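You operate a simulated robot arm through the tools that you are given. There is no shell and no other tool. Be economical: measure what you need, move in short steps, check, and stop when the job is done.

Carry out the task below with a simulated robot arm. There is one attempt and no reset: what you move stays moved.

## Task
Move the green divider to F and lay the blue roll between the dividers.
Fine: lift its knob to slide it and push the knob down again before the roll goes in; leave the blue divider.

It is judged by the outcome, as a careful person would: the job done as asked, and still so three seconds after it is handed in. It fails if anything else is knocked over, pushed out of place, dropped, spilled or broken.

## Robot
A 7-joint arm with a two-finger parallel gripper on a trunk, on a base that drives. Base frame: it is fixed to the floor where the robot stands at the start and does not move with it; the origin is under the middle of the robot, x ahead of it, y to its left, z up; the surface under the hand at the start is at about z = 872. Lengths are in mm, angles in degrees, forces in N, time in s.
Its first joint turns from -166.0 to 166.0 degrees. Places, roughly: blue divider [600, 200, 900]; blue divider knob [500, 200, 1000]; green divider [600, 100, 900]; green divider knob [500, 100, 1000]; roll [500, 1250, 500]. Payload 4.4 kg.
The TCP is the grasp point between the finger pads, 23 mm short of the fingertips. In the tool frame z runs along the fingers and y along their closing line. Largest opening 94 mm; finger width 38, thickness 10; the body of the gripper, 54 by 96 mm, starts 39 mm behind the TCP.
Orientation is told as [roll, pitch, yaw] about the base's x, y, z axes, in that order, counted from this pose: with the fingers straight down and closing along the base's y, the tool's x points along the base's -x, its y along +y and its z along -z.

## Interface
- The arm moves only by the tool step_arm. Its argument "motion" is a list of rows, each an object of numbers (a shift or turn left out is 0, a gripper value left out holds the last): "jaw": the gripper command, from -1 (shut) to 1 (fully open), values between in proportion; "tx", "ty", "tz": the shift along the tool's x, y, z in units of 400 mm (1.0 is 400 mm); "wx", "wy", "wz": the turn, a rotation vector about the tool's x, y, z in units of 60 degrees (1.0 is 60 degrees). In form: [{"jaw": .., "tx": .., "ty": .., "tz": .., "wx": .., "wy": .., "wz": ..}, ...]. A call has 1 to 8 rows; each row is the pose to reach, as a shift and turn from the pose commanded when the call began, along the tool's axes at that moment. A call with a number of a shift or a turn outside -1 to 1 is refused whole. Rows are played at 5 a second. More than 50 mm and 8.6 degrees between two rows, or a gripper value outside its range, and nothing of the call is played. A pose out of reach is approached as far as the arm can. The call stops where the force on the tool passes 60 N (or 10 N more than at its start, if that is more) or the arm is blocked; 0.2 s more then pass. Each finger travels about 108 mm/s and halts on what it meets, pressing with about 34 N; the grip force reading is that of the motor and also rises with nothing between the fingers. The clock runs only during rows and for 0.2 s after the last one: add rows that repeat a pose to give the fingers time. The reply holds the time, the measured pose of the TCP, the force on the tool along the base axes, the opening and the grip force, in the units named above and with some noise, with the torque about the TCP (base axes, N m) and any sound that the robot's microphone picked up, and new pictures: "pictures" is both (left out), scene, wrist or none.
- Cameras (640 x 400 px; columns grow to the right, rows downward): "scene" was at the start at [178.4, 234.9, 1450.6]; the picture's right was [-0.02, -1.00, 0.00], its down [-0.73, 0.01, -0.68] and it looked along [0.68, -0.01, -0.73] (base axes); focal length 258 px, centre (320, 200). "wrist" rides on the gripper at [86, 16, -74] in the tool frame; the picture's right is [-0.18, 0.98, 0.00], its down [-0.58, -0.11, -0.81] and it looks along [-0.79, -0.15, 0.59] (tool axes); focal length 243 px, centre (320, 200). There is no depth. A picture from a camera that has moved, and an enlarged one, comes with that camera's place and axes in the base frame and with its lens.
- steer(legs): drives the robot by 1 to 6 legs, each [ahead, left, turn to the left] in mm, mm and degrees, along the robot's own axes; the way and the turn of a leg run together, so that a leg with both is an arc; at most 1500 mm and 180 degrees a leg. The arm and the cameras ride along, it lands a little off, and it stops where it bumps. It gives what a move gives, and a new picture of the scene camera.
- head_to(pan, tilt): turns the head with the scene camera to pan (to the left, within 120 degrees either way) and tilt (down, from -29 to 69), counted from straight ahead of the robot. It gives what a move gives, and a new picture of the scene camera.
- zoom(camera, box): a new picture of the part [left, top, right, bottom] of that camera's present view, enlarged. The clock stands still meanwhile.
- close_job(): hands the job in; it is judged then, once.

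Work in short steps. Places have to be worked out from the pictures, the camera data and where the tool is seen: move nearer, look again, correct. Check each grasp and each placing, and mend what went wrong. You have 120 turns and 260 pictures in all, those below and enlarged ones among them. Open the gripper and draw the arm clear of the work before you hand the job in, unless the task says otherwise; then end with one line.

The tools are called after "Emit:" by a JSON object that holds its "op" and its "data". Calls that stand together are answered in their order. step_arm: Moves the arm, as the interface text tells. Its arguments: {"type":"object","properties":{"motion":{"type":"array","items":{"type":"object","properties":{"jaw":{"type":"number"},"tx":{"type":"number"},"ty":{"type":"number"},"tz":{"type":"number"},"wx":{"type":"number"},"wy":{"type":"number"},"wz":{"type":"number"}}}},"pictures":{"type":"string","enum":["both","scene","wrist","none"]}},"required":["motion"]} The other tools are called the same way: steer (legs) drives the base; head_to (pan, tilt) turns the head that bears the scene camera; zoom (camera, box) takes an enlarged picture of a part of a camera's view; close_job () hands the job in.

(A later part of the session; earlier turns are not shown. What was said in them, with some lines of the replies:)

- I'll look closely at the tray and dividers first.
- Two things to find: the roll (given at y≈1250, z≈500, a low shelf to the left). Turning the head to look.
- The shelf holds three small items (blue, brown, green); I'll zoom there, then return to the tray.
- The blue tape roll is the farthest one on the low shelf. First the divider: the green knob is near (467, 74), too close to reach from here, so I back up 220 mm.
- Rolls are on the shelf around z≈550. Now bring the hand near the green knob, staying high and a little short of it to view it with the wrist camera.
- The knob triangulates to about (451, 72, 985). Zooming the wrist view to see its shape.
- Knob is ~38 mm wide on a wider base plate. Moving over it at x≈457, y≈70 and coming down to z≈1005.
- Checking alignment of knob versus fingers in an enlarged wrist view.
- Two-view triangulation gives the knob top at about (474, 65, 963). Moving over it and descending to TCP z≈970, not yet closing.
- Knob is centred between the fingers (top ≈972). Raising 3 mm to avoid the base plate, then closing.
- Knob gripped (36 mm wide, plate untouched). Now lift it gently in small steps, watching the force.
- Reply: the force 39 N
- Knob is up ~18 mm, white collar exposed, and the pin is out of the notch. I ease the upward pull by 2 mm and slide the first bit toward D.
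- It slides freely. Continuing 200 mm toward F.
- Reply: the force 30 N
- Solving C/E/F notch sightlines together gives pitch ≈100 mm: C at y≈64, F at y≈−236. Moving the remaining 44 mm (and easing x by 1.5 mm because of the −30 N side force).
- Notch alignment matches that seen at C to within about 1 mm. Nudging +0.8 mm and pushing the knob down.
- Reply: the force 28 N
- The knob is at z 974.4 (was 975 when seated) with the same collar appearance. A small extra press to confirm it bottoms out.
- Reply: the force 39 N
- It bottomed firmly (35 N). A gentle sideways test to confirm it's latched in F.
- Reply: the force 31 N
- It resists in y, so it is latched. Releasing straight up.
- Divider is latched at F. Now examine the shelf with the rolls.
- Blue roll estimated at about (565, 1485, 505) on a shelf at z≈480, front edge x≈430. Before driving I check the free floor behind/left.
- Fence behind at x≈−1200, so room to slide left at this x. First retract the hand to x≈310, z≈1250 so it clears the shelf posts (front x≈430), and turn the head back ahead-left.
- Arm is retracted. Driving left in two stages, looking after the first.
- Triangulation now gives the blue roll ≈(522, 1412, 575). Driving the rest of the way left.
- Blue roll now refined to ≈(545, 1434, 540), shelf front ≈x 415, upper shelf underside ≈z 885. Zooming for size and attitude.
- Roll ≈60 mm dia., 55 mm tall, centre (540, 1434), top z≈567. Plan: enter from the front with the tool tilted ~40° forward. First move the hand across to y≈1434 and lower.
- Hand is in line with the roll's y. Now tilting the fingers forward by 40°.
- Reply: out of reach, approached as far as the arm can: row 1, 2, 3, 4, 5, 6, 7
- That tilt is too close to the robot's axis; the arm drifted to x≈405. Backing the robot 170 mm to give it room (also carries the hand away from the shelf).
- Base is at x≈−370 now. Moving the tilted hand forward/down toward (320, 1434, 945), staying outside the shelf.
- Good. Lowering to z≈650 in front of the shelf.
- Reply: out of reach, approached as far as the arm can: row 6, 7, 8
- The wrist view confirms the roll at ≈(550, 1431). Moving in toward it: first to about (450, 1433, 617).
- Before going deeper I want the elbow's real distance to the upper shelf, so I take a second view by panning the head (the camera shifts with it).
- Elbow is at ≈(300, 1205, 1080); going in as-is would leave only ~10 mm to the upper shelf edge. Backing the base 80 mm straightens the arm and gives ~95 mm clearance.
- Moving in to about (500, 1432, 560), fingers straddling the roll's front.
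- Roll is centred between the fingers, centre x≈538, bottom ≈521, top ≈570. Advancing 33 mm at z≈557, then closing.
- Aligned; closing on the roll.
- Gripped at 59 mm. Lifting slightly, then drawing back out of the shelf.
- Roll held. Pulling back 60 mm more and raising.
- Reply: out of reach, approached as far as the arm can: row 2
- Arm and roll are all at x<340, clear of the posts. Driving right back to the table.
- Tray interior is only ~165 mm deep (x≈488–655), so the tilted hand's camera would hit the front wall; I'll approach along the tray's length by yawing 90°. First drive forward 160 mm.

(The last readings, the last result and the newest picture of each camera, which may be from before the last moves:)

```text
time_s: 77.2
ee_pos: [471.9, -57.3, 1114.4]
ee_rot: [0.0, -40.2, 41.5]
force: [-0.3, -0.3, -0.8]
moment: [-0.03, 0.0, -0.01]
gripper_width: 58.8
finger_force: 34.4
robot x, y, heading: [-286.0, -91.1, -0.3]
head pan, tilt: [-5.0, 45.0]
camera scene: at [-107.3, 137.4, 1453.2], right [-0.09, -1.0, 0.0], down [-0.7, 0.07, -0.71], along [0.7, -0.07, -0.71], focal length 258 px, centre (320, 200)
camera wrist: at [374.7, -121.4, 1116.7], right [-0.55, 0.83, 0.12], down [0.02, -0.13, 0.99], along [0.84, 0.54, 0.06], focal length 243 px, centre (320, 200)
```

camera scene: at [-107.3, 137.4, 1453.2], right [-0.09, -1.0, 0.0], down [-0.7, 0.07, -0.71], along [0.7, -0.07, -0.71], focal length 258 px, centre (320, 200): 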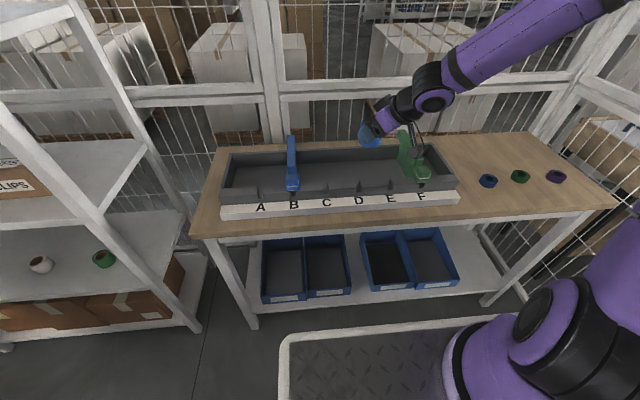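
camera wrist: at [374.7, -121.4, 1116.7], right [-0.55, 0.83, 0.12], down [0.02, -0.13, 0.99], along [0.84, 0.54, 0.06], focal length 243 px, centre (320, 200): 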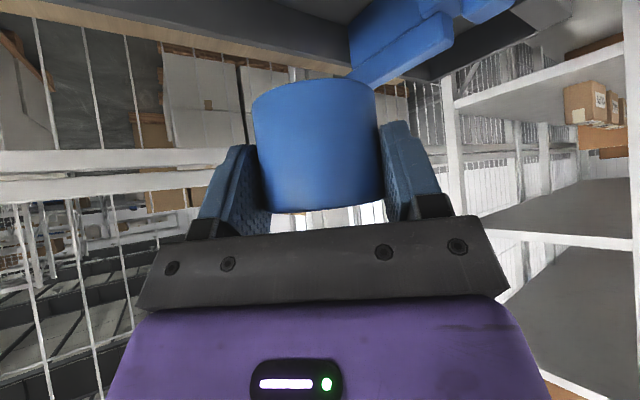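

Rotation works; continuing to yaw ≈ 90°.

Emit:
{"op": "step_arm", "data": {"motion": [{"wx": -0.09, "wz": -0.107}, {"wx": -0.18, "wz": -0.214}, {"wx": -0.27, "wz": -0.321}, {"wx": -0.36, "wz": -0.428}, {"wx": -0.45, "wz": -0.535}, {"wx": -0.52, "wz": -0.62}, {"wx": -0.52, "wz": -0.62}]}}

```text
time_s: 78.8
ee_pos: [469.4, -58.3, 1115.1]
ee_rot: [0.1, -39.9, 90.0]
force: [-0.1, 0.3, -0.6]
moment: [-0.04, 0.0, 0.01]
gripper_width: 59.3
finger_force: 34.4
robot x, y, heading: [-290.2, -90.8, -0.5]
head pan, tilt: [-5.0, 45.0]
camera scene: at [-107.4, 137.5, 1453.2], right [-0.09, -1.0, 0.0], down [-0.7, 0.07, -0.71], along [0.7, -0.07, -0.71], focal length 258 px, centre (320, 200)
camera wrist: at [454.6, -171.7, 1117.0], right [-0.98, 0.14, 0.12], down [0.11, -0.07, 0.99], along [0.15, 0.99, 0.06], focal length 243 px, centre (320, 200)
```

scene: 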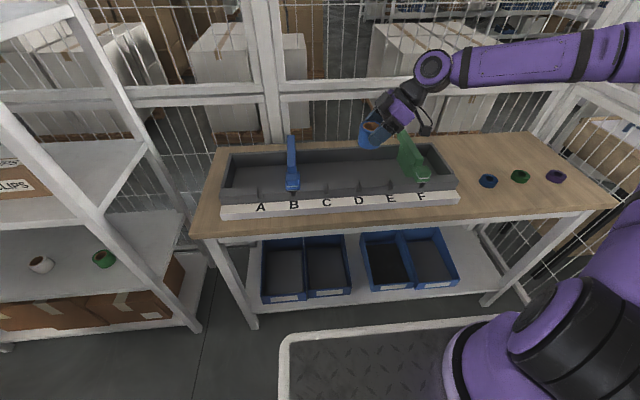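
wrist: 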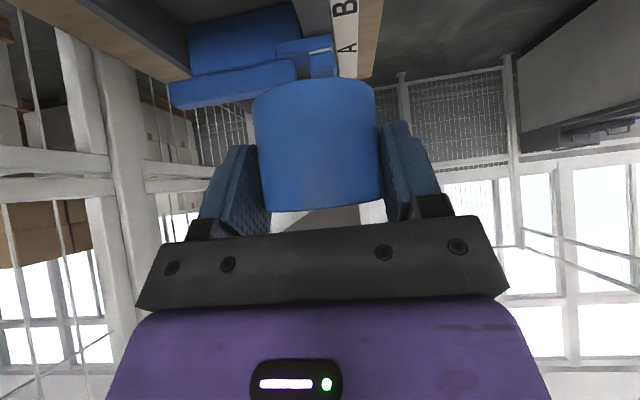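

Yaw is 90°. Moving over the tray centre-line to about (572, −10, 1040) and looking.

Emit:
{"op": "step_arm", "data": {"motion": [{"tx": 0.007, "ty": -0.065, "tz": 0.055}, {"tx": 0.014, "ty": -0.13, "tz": 0.11}, {"tx": 0.021, "ty": -0.195, "tz": 0.165}, {"tx": 0.0286, "ty": -0.2575, "tz": 0.221}, {"tx": 0.0286, "ty": -0.2575, "tz": 0.221}]}}

Emit:
{"op": "zoom", "data": {"camera": "scene", "box": [210, 70, 480, 230]}}

```text
time_s: 80.0
ee_pos: [576.0, -10.1, 1039.5]
ee_rot: [0.1, -40.0, 90.1]
force: [0.4, 1.0, -0.7]
moment: [0.02, -0.01, 0.01]
gripper_width: 58.9
finger_force: 34.0
robot x, y, heading: [-288.7, -88.4, -0.4]
head pan, tilt: [-5.0, 45.0]
camera scene: at [-107.5, 137.5, 1453.2], right [-0.09, -1.0, 0.0], down [-0.7, 0.07, -0.71], along [0.7, -0.07, -0.71], focal length 258 px, centre (320, 200)
camera wrist: at [558.7, -123.7, 1041.9], right [-0.98, 0.14, 0.12], down [0.11, -0.07, 0.99], along [0.15, 0.99, 0.06], focal length 243 px, centre (320, 200)
```

scene: 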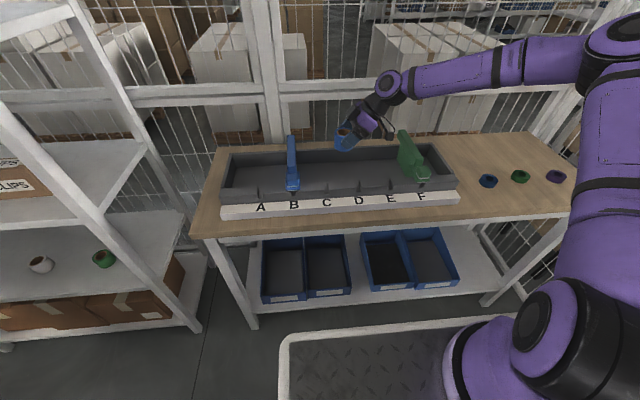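
wrist: 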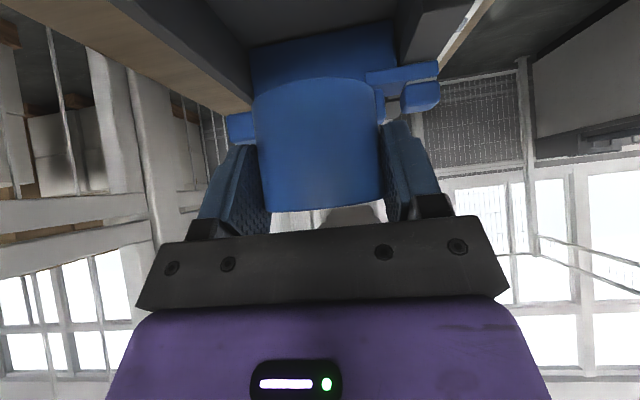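

```text
2.37 times, centred on (345, 150) of scene
camera zoom: at [-107.5, 137.5, 1453.2], right [-0.09, -1.0, 0.0], down [-0.7, 0.07, -0.71], along [0.7, -0.07, -0.71], focal length 610 px, centre (261, 318)
```

zoom: 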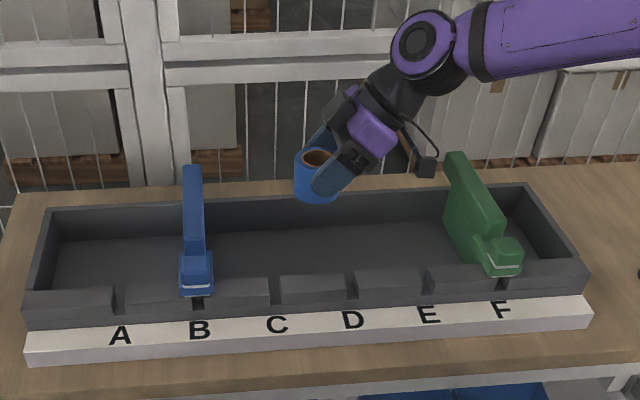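

Hand is centred in the tray depth (x≈576). Descending to z≈935, then feeling for the floor.

Emit:
{"op": "step_arm", "data": {"motion": [{"tx": 0.06, "tz": 0.071}, {"tx": 0.115, "tz": 0.137}, {"tx": 0.165, "tz": 0.197}, {"tx": 0.165, "tz": 0.197}]}}

Emit:
{"op": "zoom", "data": {"camera": "scene", "box": [270, 90, 470, 220]}}

```text
time_s: 81.0
ee_pos: [575.7, -11.5, 938.0]
ee_rot: [0.0, -40.1, 90.0]
force: [0.2, 0.0, 0.3]
moment: [0.02, 0.0, -0.02]
gripper_width: 59.0
finger_force: 34.3
robot x, y, heading: [-291.9, -89.5, -0.7]
head pan, tilt: [-5.0, 45.0]
camera scene: at [-107.4, 137.5, 1453.2], right [-0.09, -1.0, 0.0], down [-0.7, 0.07, -0.71], along [0.7, -0.07, -0.71], focal length 258 px, centre (320, 200)
camera wrist: at [557.9, -125.0, 940.7], right [-0.98, 0.14, 0.12], down [0.11, -0.07, 0.99], along [0.15, 0.99, 0.06], focal length 243 px, centre (320, 200)
```

scene: 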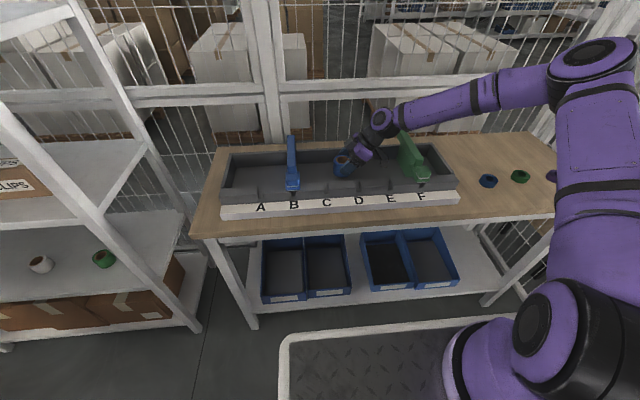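
wrist: 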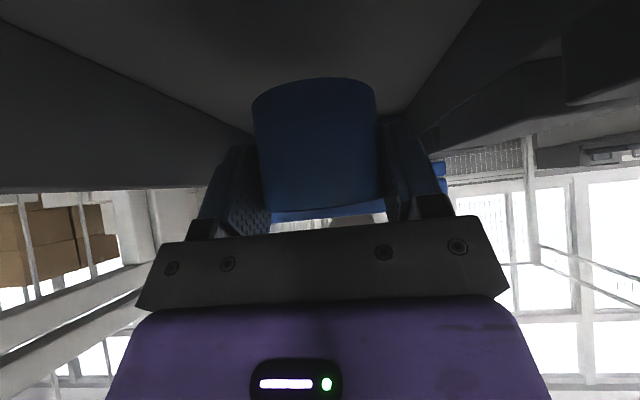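

```text
3.08 times, centred on (370, 155) of scene
camera zoom: at [-107.4, 137.5, 1453.2], right [-0.09, -1.0, 0.0], down [-0.7, 0.07, -0.71], along [0.7, -0.07, -0.71], focal length 792 px, centre (166, 338)
```

zoom: 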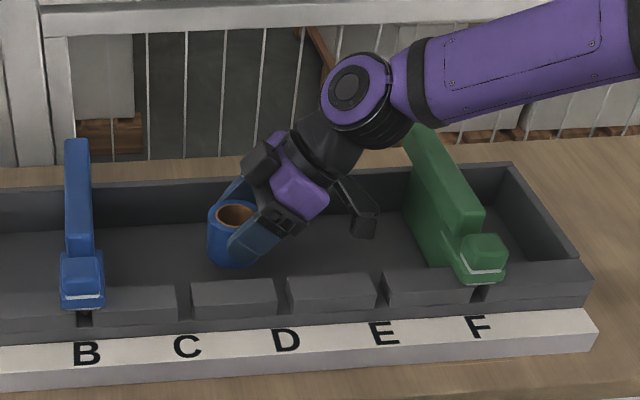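

Clear everywhere. Slowly lowering about 20 mm toward the floor.

Emit:
{"op": "step_arm", "data": {"motion": [{"tx": 0.008, "tz": 0.0096}, {"tx": 0.0145, "tz": 0.0172}, {"tx": 0.0209, "tz": 0.0249}, {"tx": 0.0257, "tz": 0.0306}, {"tx": 0.0289, "tz": 0.0345}, {"tx": 0.0322, "tz": 0.0383}, {"tx": 0.0322, "tz": 0.0383}], "pictures": "none"}}

```text
time_s: 82.6
ee_pos: [573.8, -9.5, 917.7]
ee_rot: [0.0, -39.9, 90.0]
force: [-0.5, -0.1, -0.8]
moment: [-0.03, -0.01, 0.0]
gripper_width: 59.1
finger_force: 33.9
robot x, y, heading: [-291.8, -91.4, -0.6]
head pan, tilt: [-5.0, 45.0]
```

No contact yet at 917.7; continuing in 1.5 mm steps.

Emit:
{"op": "step_arm", "data": {"motion": [{"tx": 0.0024, "tz": 0.0029}, {"tx": 0.0048, "tz": 0.0057}, {"tx": 0.0064, "tz": 0.0077}, {"tx": 0.008, "tz": 0.0096}, {"tx": 0.008, "tz": 0.0096}]}}

Emit:
{"op": "zoom", "data": {"camera": "scene", "box": [310, 120, 410, 200]}}

```text
time_s: 83.8
ee_pos: [574.5, -9.8, 911.5]
ee_rot: [0.0, -40.0, 89.9]
force: [0.1, -1.7, 2.6]
moment: [0.04, -0.05, -0.02]
gripper_width: 59.2
finger_force: 34.2
robot x, y, heading: [-288.4, -89.4, -0.4]
head pan, tilt: [-5.0, 45.0]
camera scene: at [-107.4, 137.5, 1453.2], right [-0.09, -1.0, 0.0], down [-0.7, 0.07, -0.71], along [0.7, -0.07, -0.71], focal length 258 px, centre (320, 200)
camera wrist: at [557.2, -123.5, 913.9], right [-0.98, 0.14, 0.12], down [0.11, -0.07, 0.99], along [0.15, 0.99, 0.06], focal length 243 px, centre (320, 200)
```

scene: 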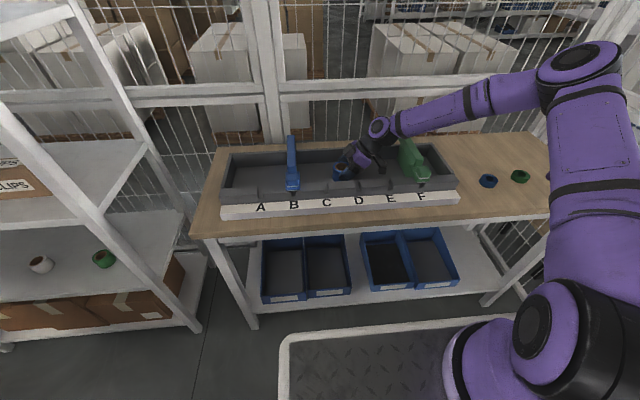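
wrist: 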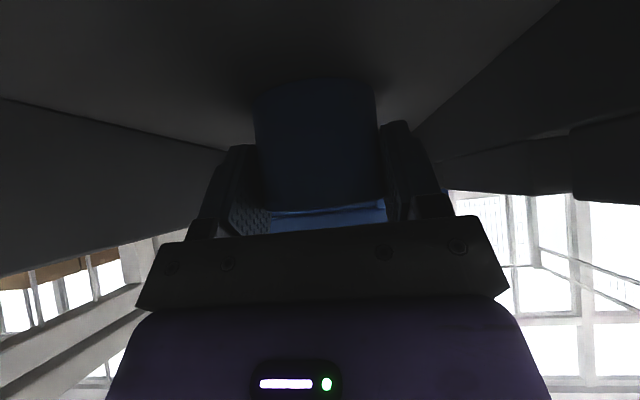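

```text
5.00 times, centred on (360, 160) of scene
camera zoom: at [-107.4, 137.5, 1453.2], right [-0.09, -1.0, 0.0], down [-0.7, 0.07, -0.71], along [0.7, -0.07, -0.71], focal length 1287 px, centre (120, 400)
```

zoom: 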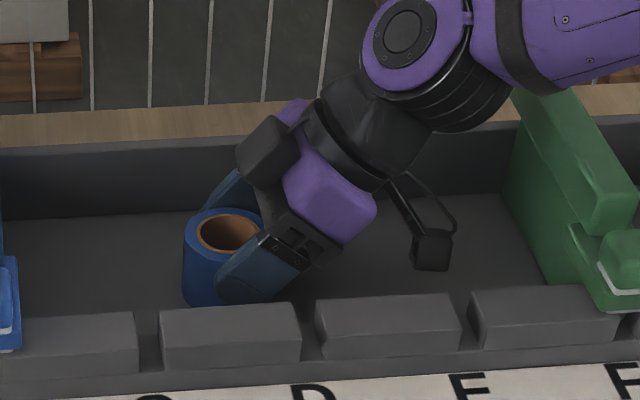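

A first hint of contact (2.6 N). Lowering up to 4 mm more in 1 mm steps.

Emit:
{"op": "step_arm", "data": {"motion": [{"tx": 0.0016, "tz": 0.0019}, {"tx": 0.0032, "tz": 0.0038}, {"tx": 0.0032, "tz": 0.0038}], "pictures": "none"}}

```text
time_s: 84.6
ee_pos: [574.0, -10.3, 911.1]
ee_rot: [-0.1, -40.1, 90.1]
force: [-2.1, -1.9, 28.5]
moment: [0.57, 0.46, 0.09]
gripper_width: 59.0
finger_force: 34.2
robot x, y, heading: [-289.0, -91.0, -0.4]
head pan, tilt: [-5.0, 45.0]
```

Roll rests on the floor (28 N). Easing up 1.5 mm and opening moderately.

Emit:
{"op": "step_arm", "data": {"motion": [{"tx": -0.0022, "tz": -0.0026}, {"tx": -0.0022, "tz": -0.0026, "jaw": 0.65}, {"tx": -0.0022, "tz": -0.0026}, {"tx": -0.0022, "tz": -0.0026}]}}

Emit:
{"op": "zoom", "data": {"camera": "scene", "box": [310, 120, 410, 200]}}

```text
time_s: 85.6
ee_pos: [574.1, -10.0, 910.1]
ee_rot: [0.1, -40.1, 90.0]
force: [-0.1, -0.4, 0.2]
moment: [0.02, -0.01, -0.01]
gripper_width: 77.5
finger_force: 0.0
robot x, y, heading: [-287.8, -91.4, -0.3]
head pan, tilt: [-5.0, 45.0]
camera scene: at [-107.4, 137.6, 1453.2], right [-0.09, -1.0, 0.0], down [-0.7, 0.07, -0.71], along [0.7, -0.07, -0.71], focal length 258 px, centre (320, 200)
camera wrist: at [557.5, -123.5, 912.5], right [-0.98, 0.14, 0.12], down [0.11, -0.07, 0.99], along [0.15, 0.99, 0.06], focal length 243 px, centre (320, 200)
```

scene: 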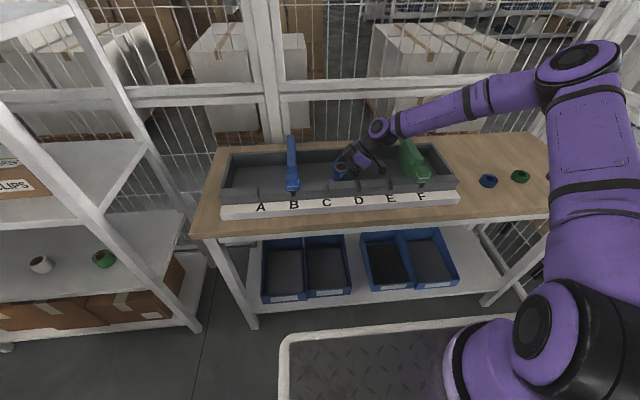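
wrist: 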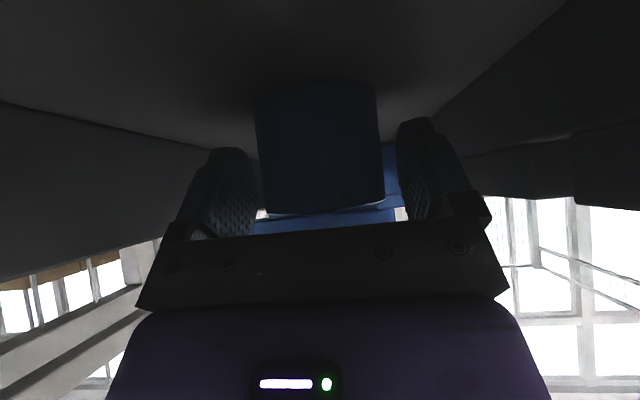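

```text
5.00 times, centred on (360, 160) of scene
camera zoom: at [-107.4, 137.6, 1453.2], right [-0.09, -1.0, 0.0], down [-0.7, 0.07, -0.71], along [0.7, -0.07, -0.71], focal length 1287 px, centre (120, 400)
```

zoom: 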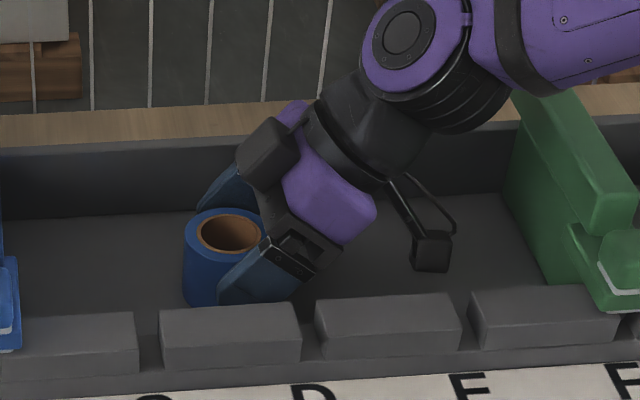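

The roll stands steady on the floor between the dividers. Withdrawing straight up.

Emit:
{"op": "step_arm", "data": {"motion": [{"tx": -0.03, "tz": -0.036}, {"tx": -0.08, "tz": -0.096}, {"tx": -0.14, "tz": -0.168}, {"tx": -0.21, "tz": -0.25}, {"tx": -0.28, "tz": -0.334}, {"tx": -0.35, "tz": -0.418}, {"tx": -0.35, "tz": -0.418}]}}

Emit:
{"op": "zoom", "data": {"camera": "scene", "box": [210, 90, 480, 230]}}

```text
time_s: 87.2
ee_pos: [572.7, -11.2, 1129.1]
ee_rot: [0.1, -40.1, 90.0]
force: [-0.2, 0.3, 0.3]
moment: [0.04, -0.03, 0.02]
gripper_width: 77.5
finger_force: 0.0
robot x, y, heading: [-288.0, -88.2, -0.5]
head pan, tilt: [-5.0, 45.0]
camera scene: at [-107.2, 137.5, 1453.1], right [-0.09, -1.0, 0.0], down [-0.7, 0.07, -0.71], along [0.7, -0.07, -0.71], focal length 258 px, centre (320, 200)
camera wrist: at [556.8, -125.7, 1131.7], right [-0.98, 0.14, 0.12], down [0.11, -0.07, 0.99], along [0.15, 0.99, 0.06], focal length 243 px, centre (320, 200)
```

scene: 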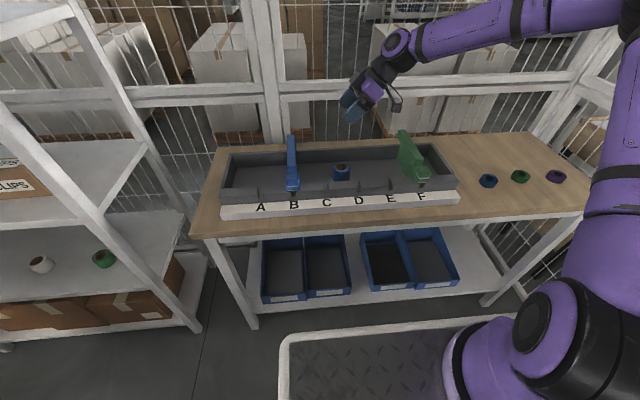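
wrist: 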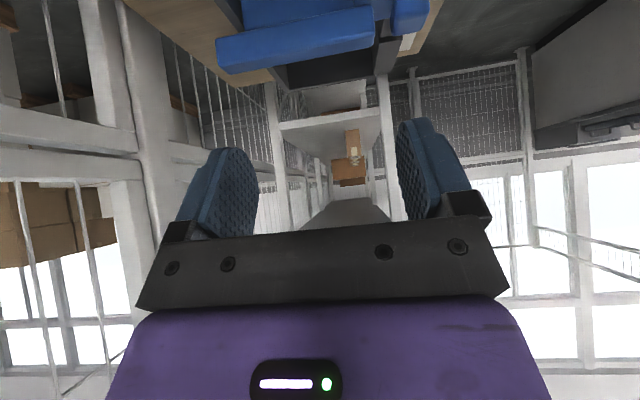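

```text
2.37 times, centred on (345, 160) of scene
camera zoom: at [-107.2, 137.5, 1453.1], right [-0.09, -1.0, 0.0], down [-0.7, 0.07, -0.71], along [0.7, -0.07, -0.71], focal length 610 px, centre (261, 295)
```

zoom: 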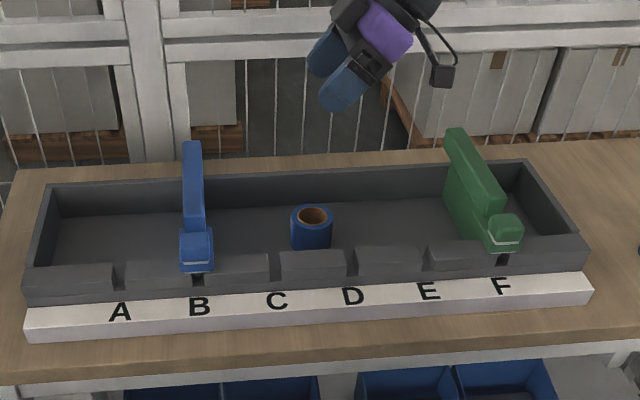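

Divider latched at F, blue divider untouched at B, and the blue roll between them. Backing the robot away to draw the arm clear.

Emit:
{"op": "steer", "data": {"legs": [[-150, 0, 0]]}}

Emit:
{"op": "zoom", "data": {"camera": "scene", "box": [200, 80, 480, 220]}}

```text
time_s: 88.5
ee_pos: [422.1, -12.7, 1129.6]
ee_rot: [0.1, -39.9, 89.8]
force: [-0.1, 0.0, 1.1]
moment: [0.0, 0.01, 0.02]
gripper_width: 77.4
finger_force: 0.1
robot x, y, heading: [-442.4, -87.5, -0.7]
head pan, tilt: [-5.0, 45.0]
camera scene: at [-259.1, 138.3, 1453.2], right [-0.1, -1.0, 0.0], down [-0.7, 0.07, -0.71], along [0.7, -0.07, -0.71], focal length 258 px, centre (320, 200)
```

scene: 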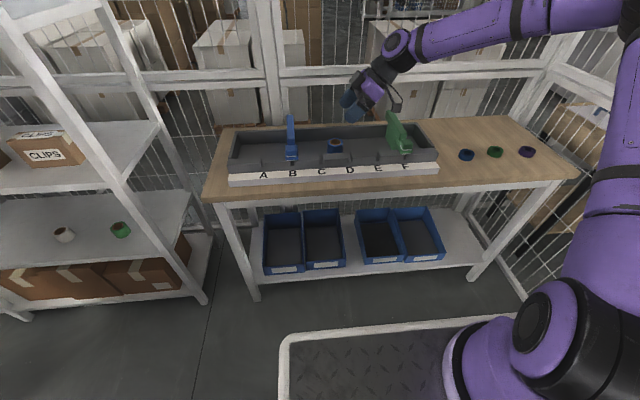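

```text
2.29 times, centred on (340, 150) of scene
camera zoom: at [-259.1, 138.3, 1453.2], right [-0.1, -1.0, 0.0], down [-0.7, 0.07, -0.71], along [0.7, -0.07, -0.71], focal length 588 px, centre (274, 314)
```

zoom: 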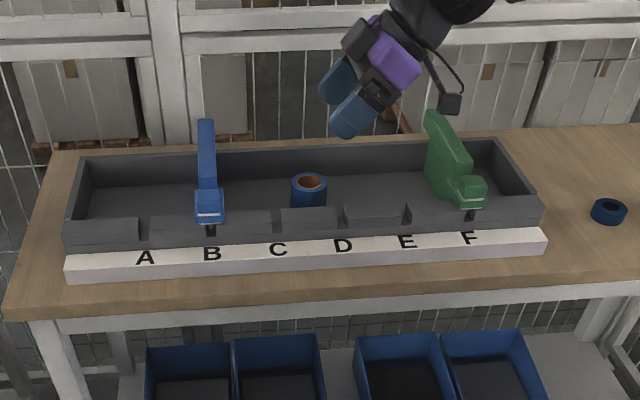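

Everything is in place, the gripper is open and the arm is clear; handing in.

Emit:
{"op": "close_job", "data": {}}

```text
The job is handed in.
```

The green divider is at F with its knob pushed back down, and the blue roll stands on its flat end between the dividers. The blue divider is untouched at B.
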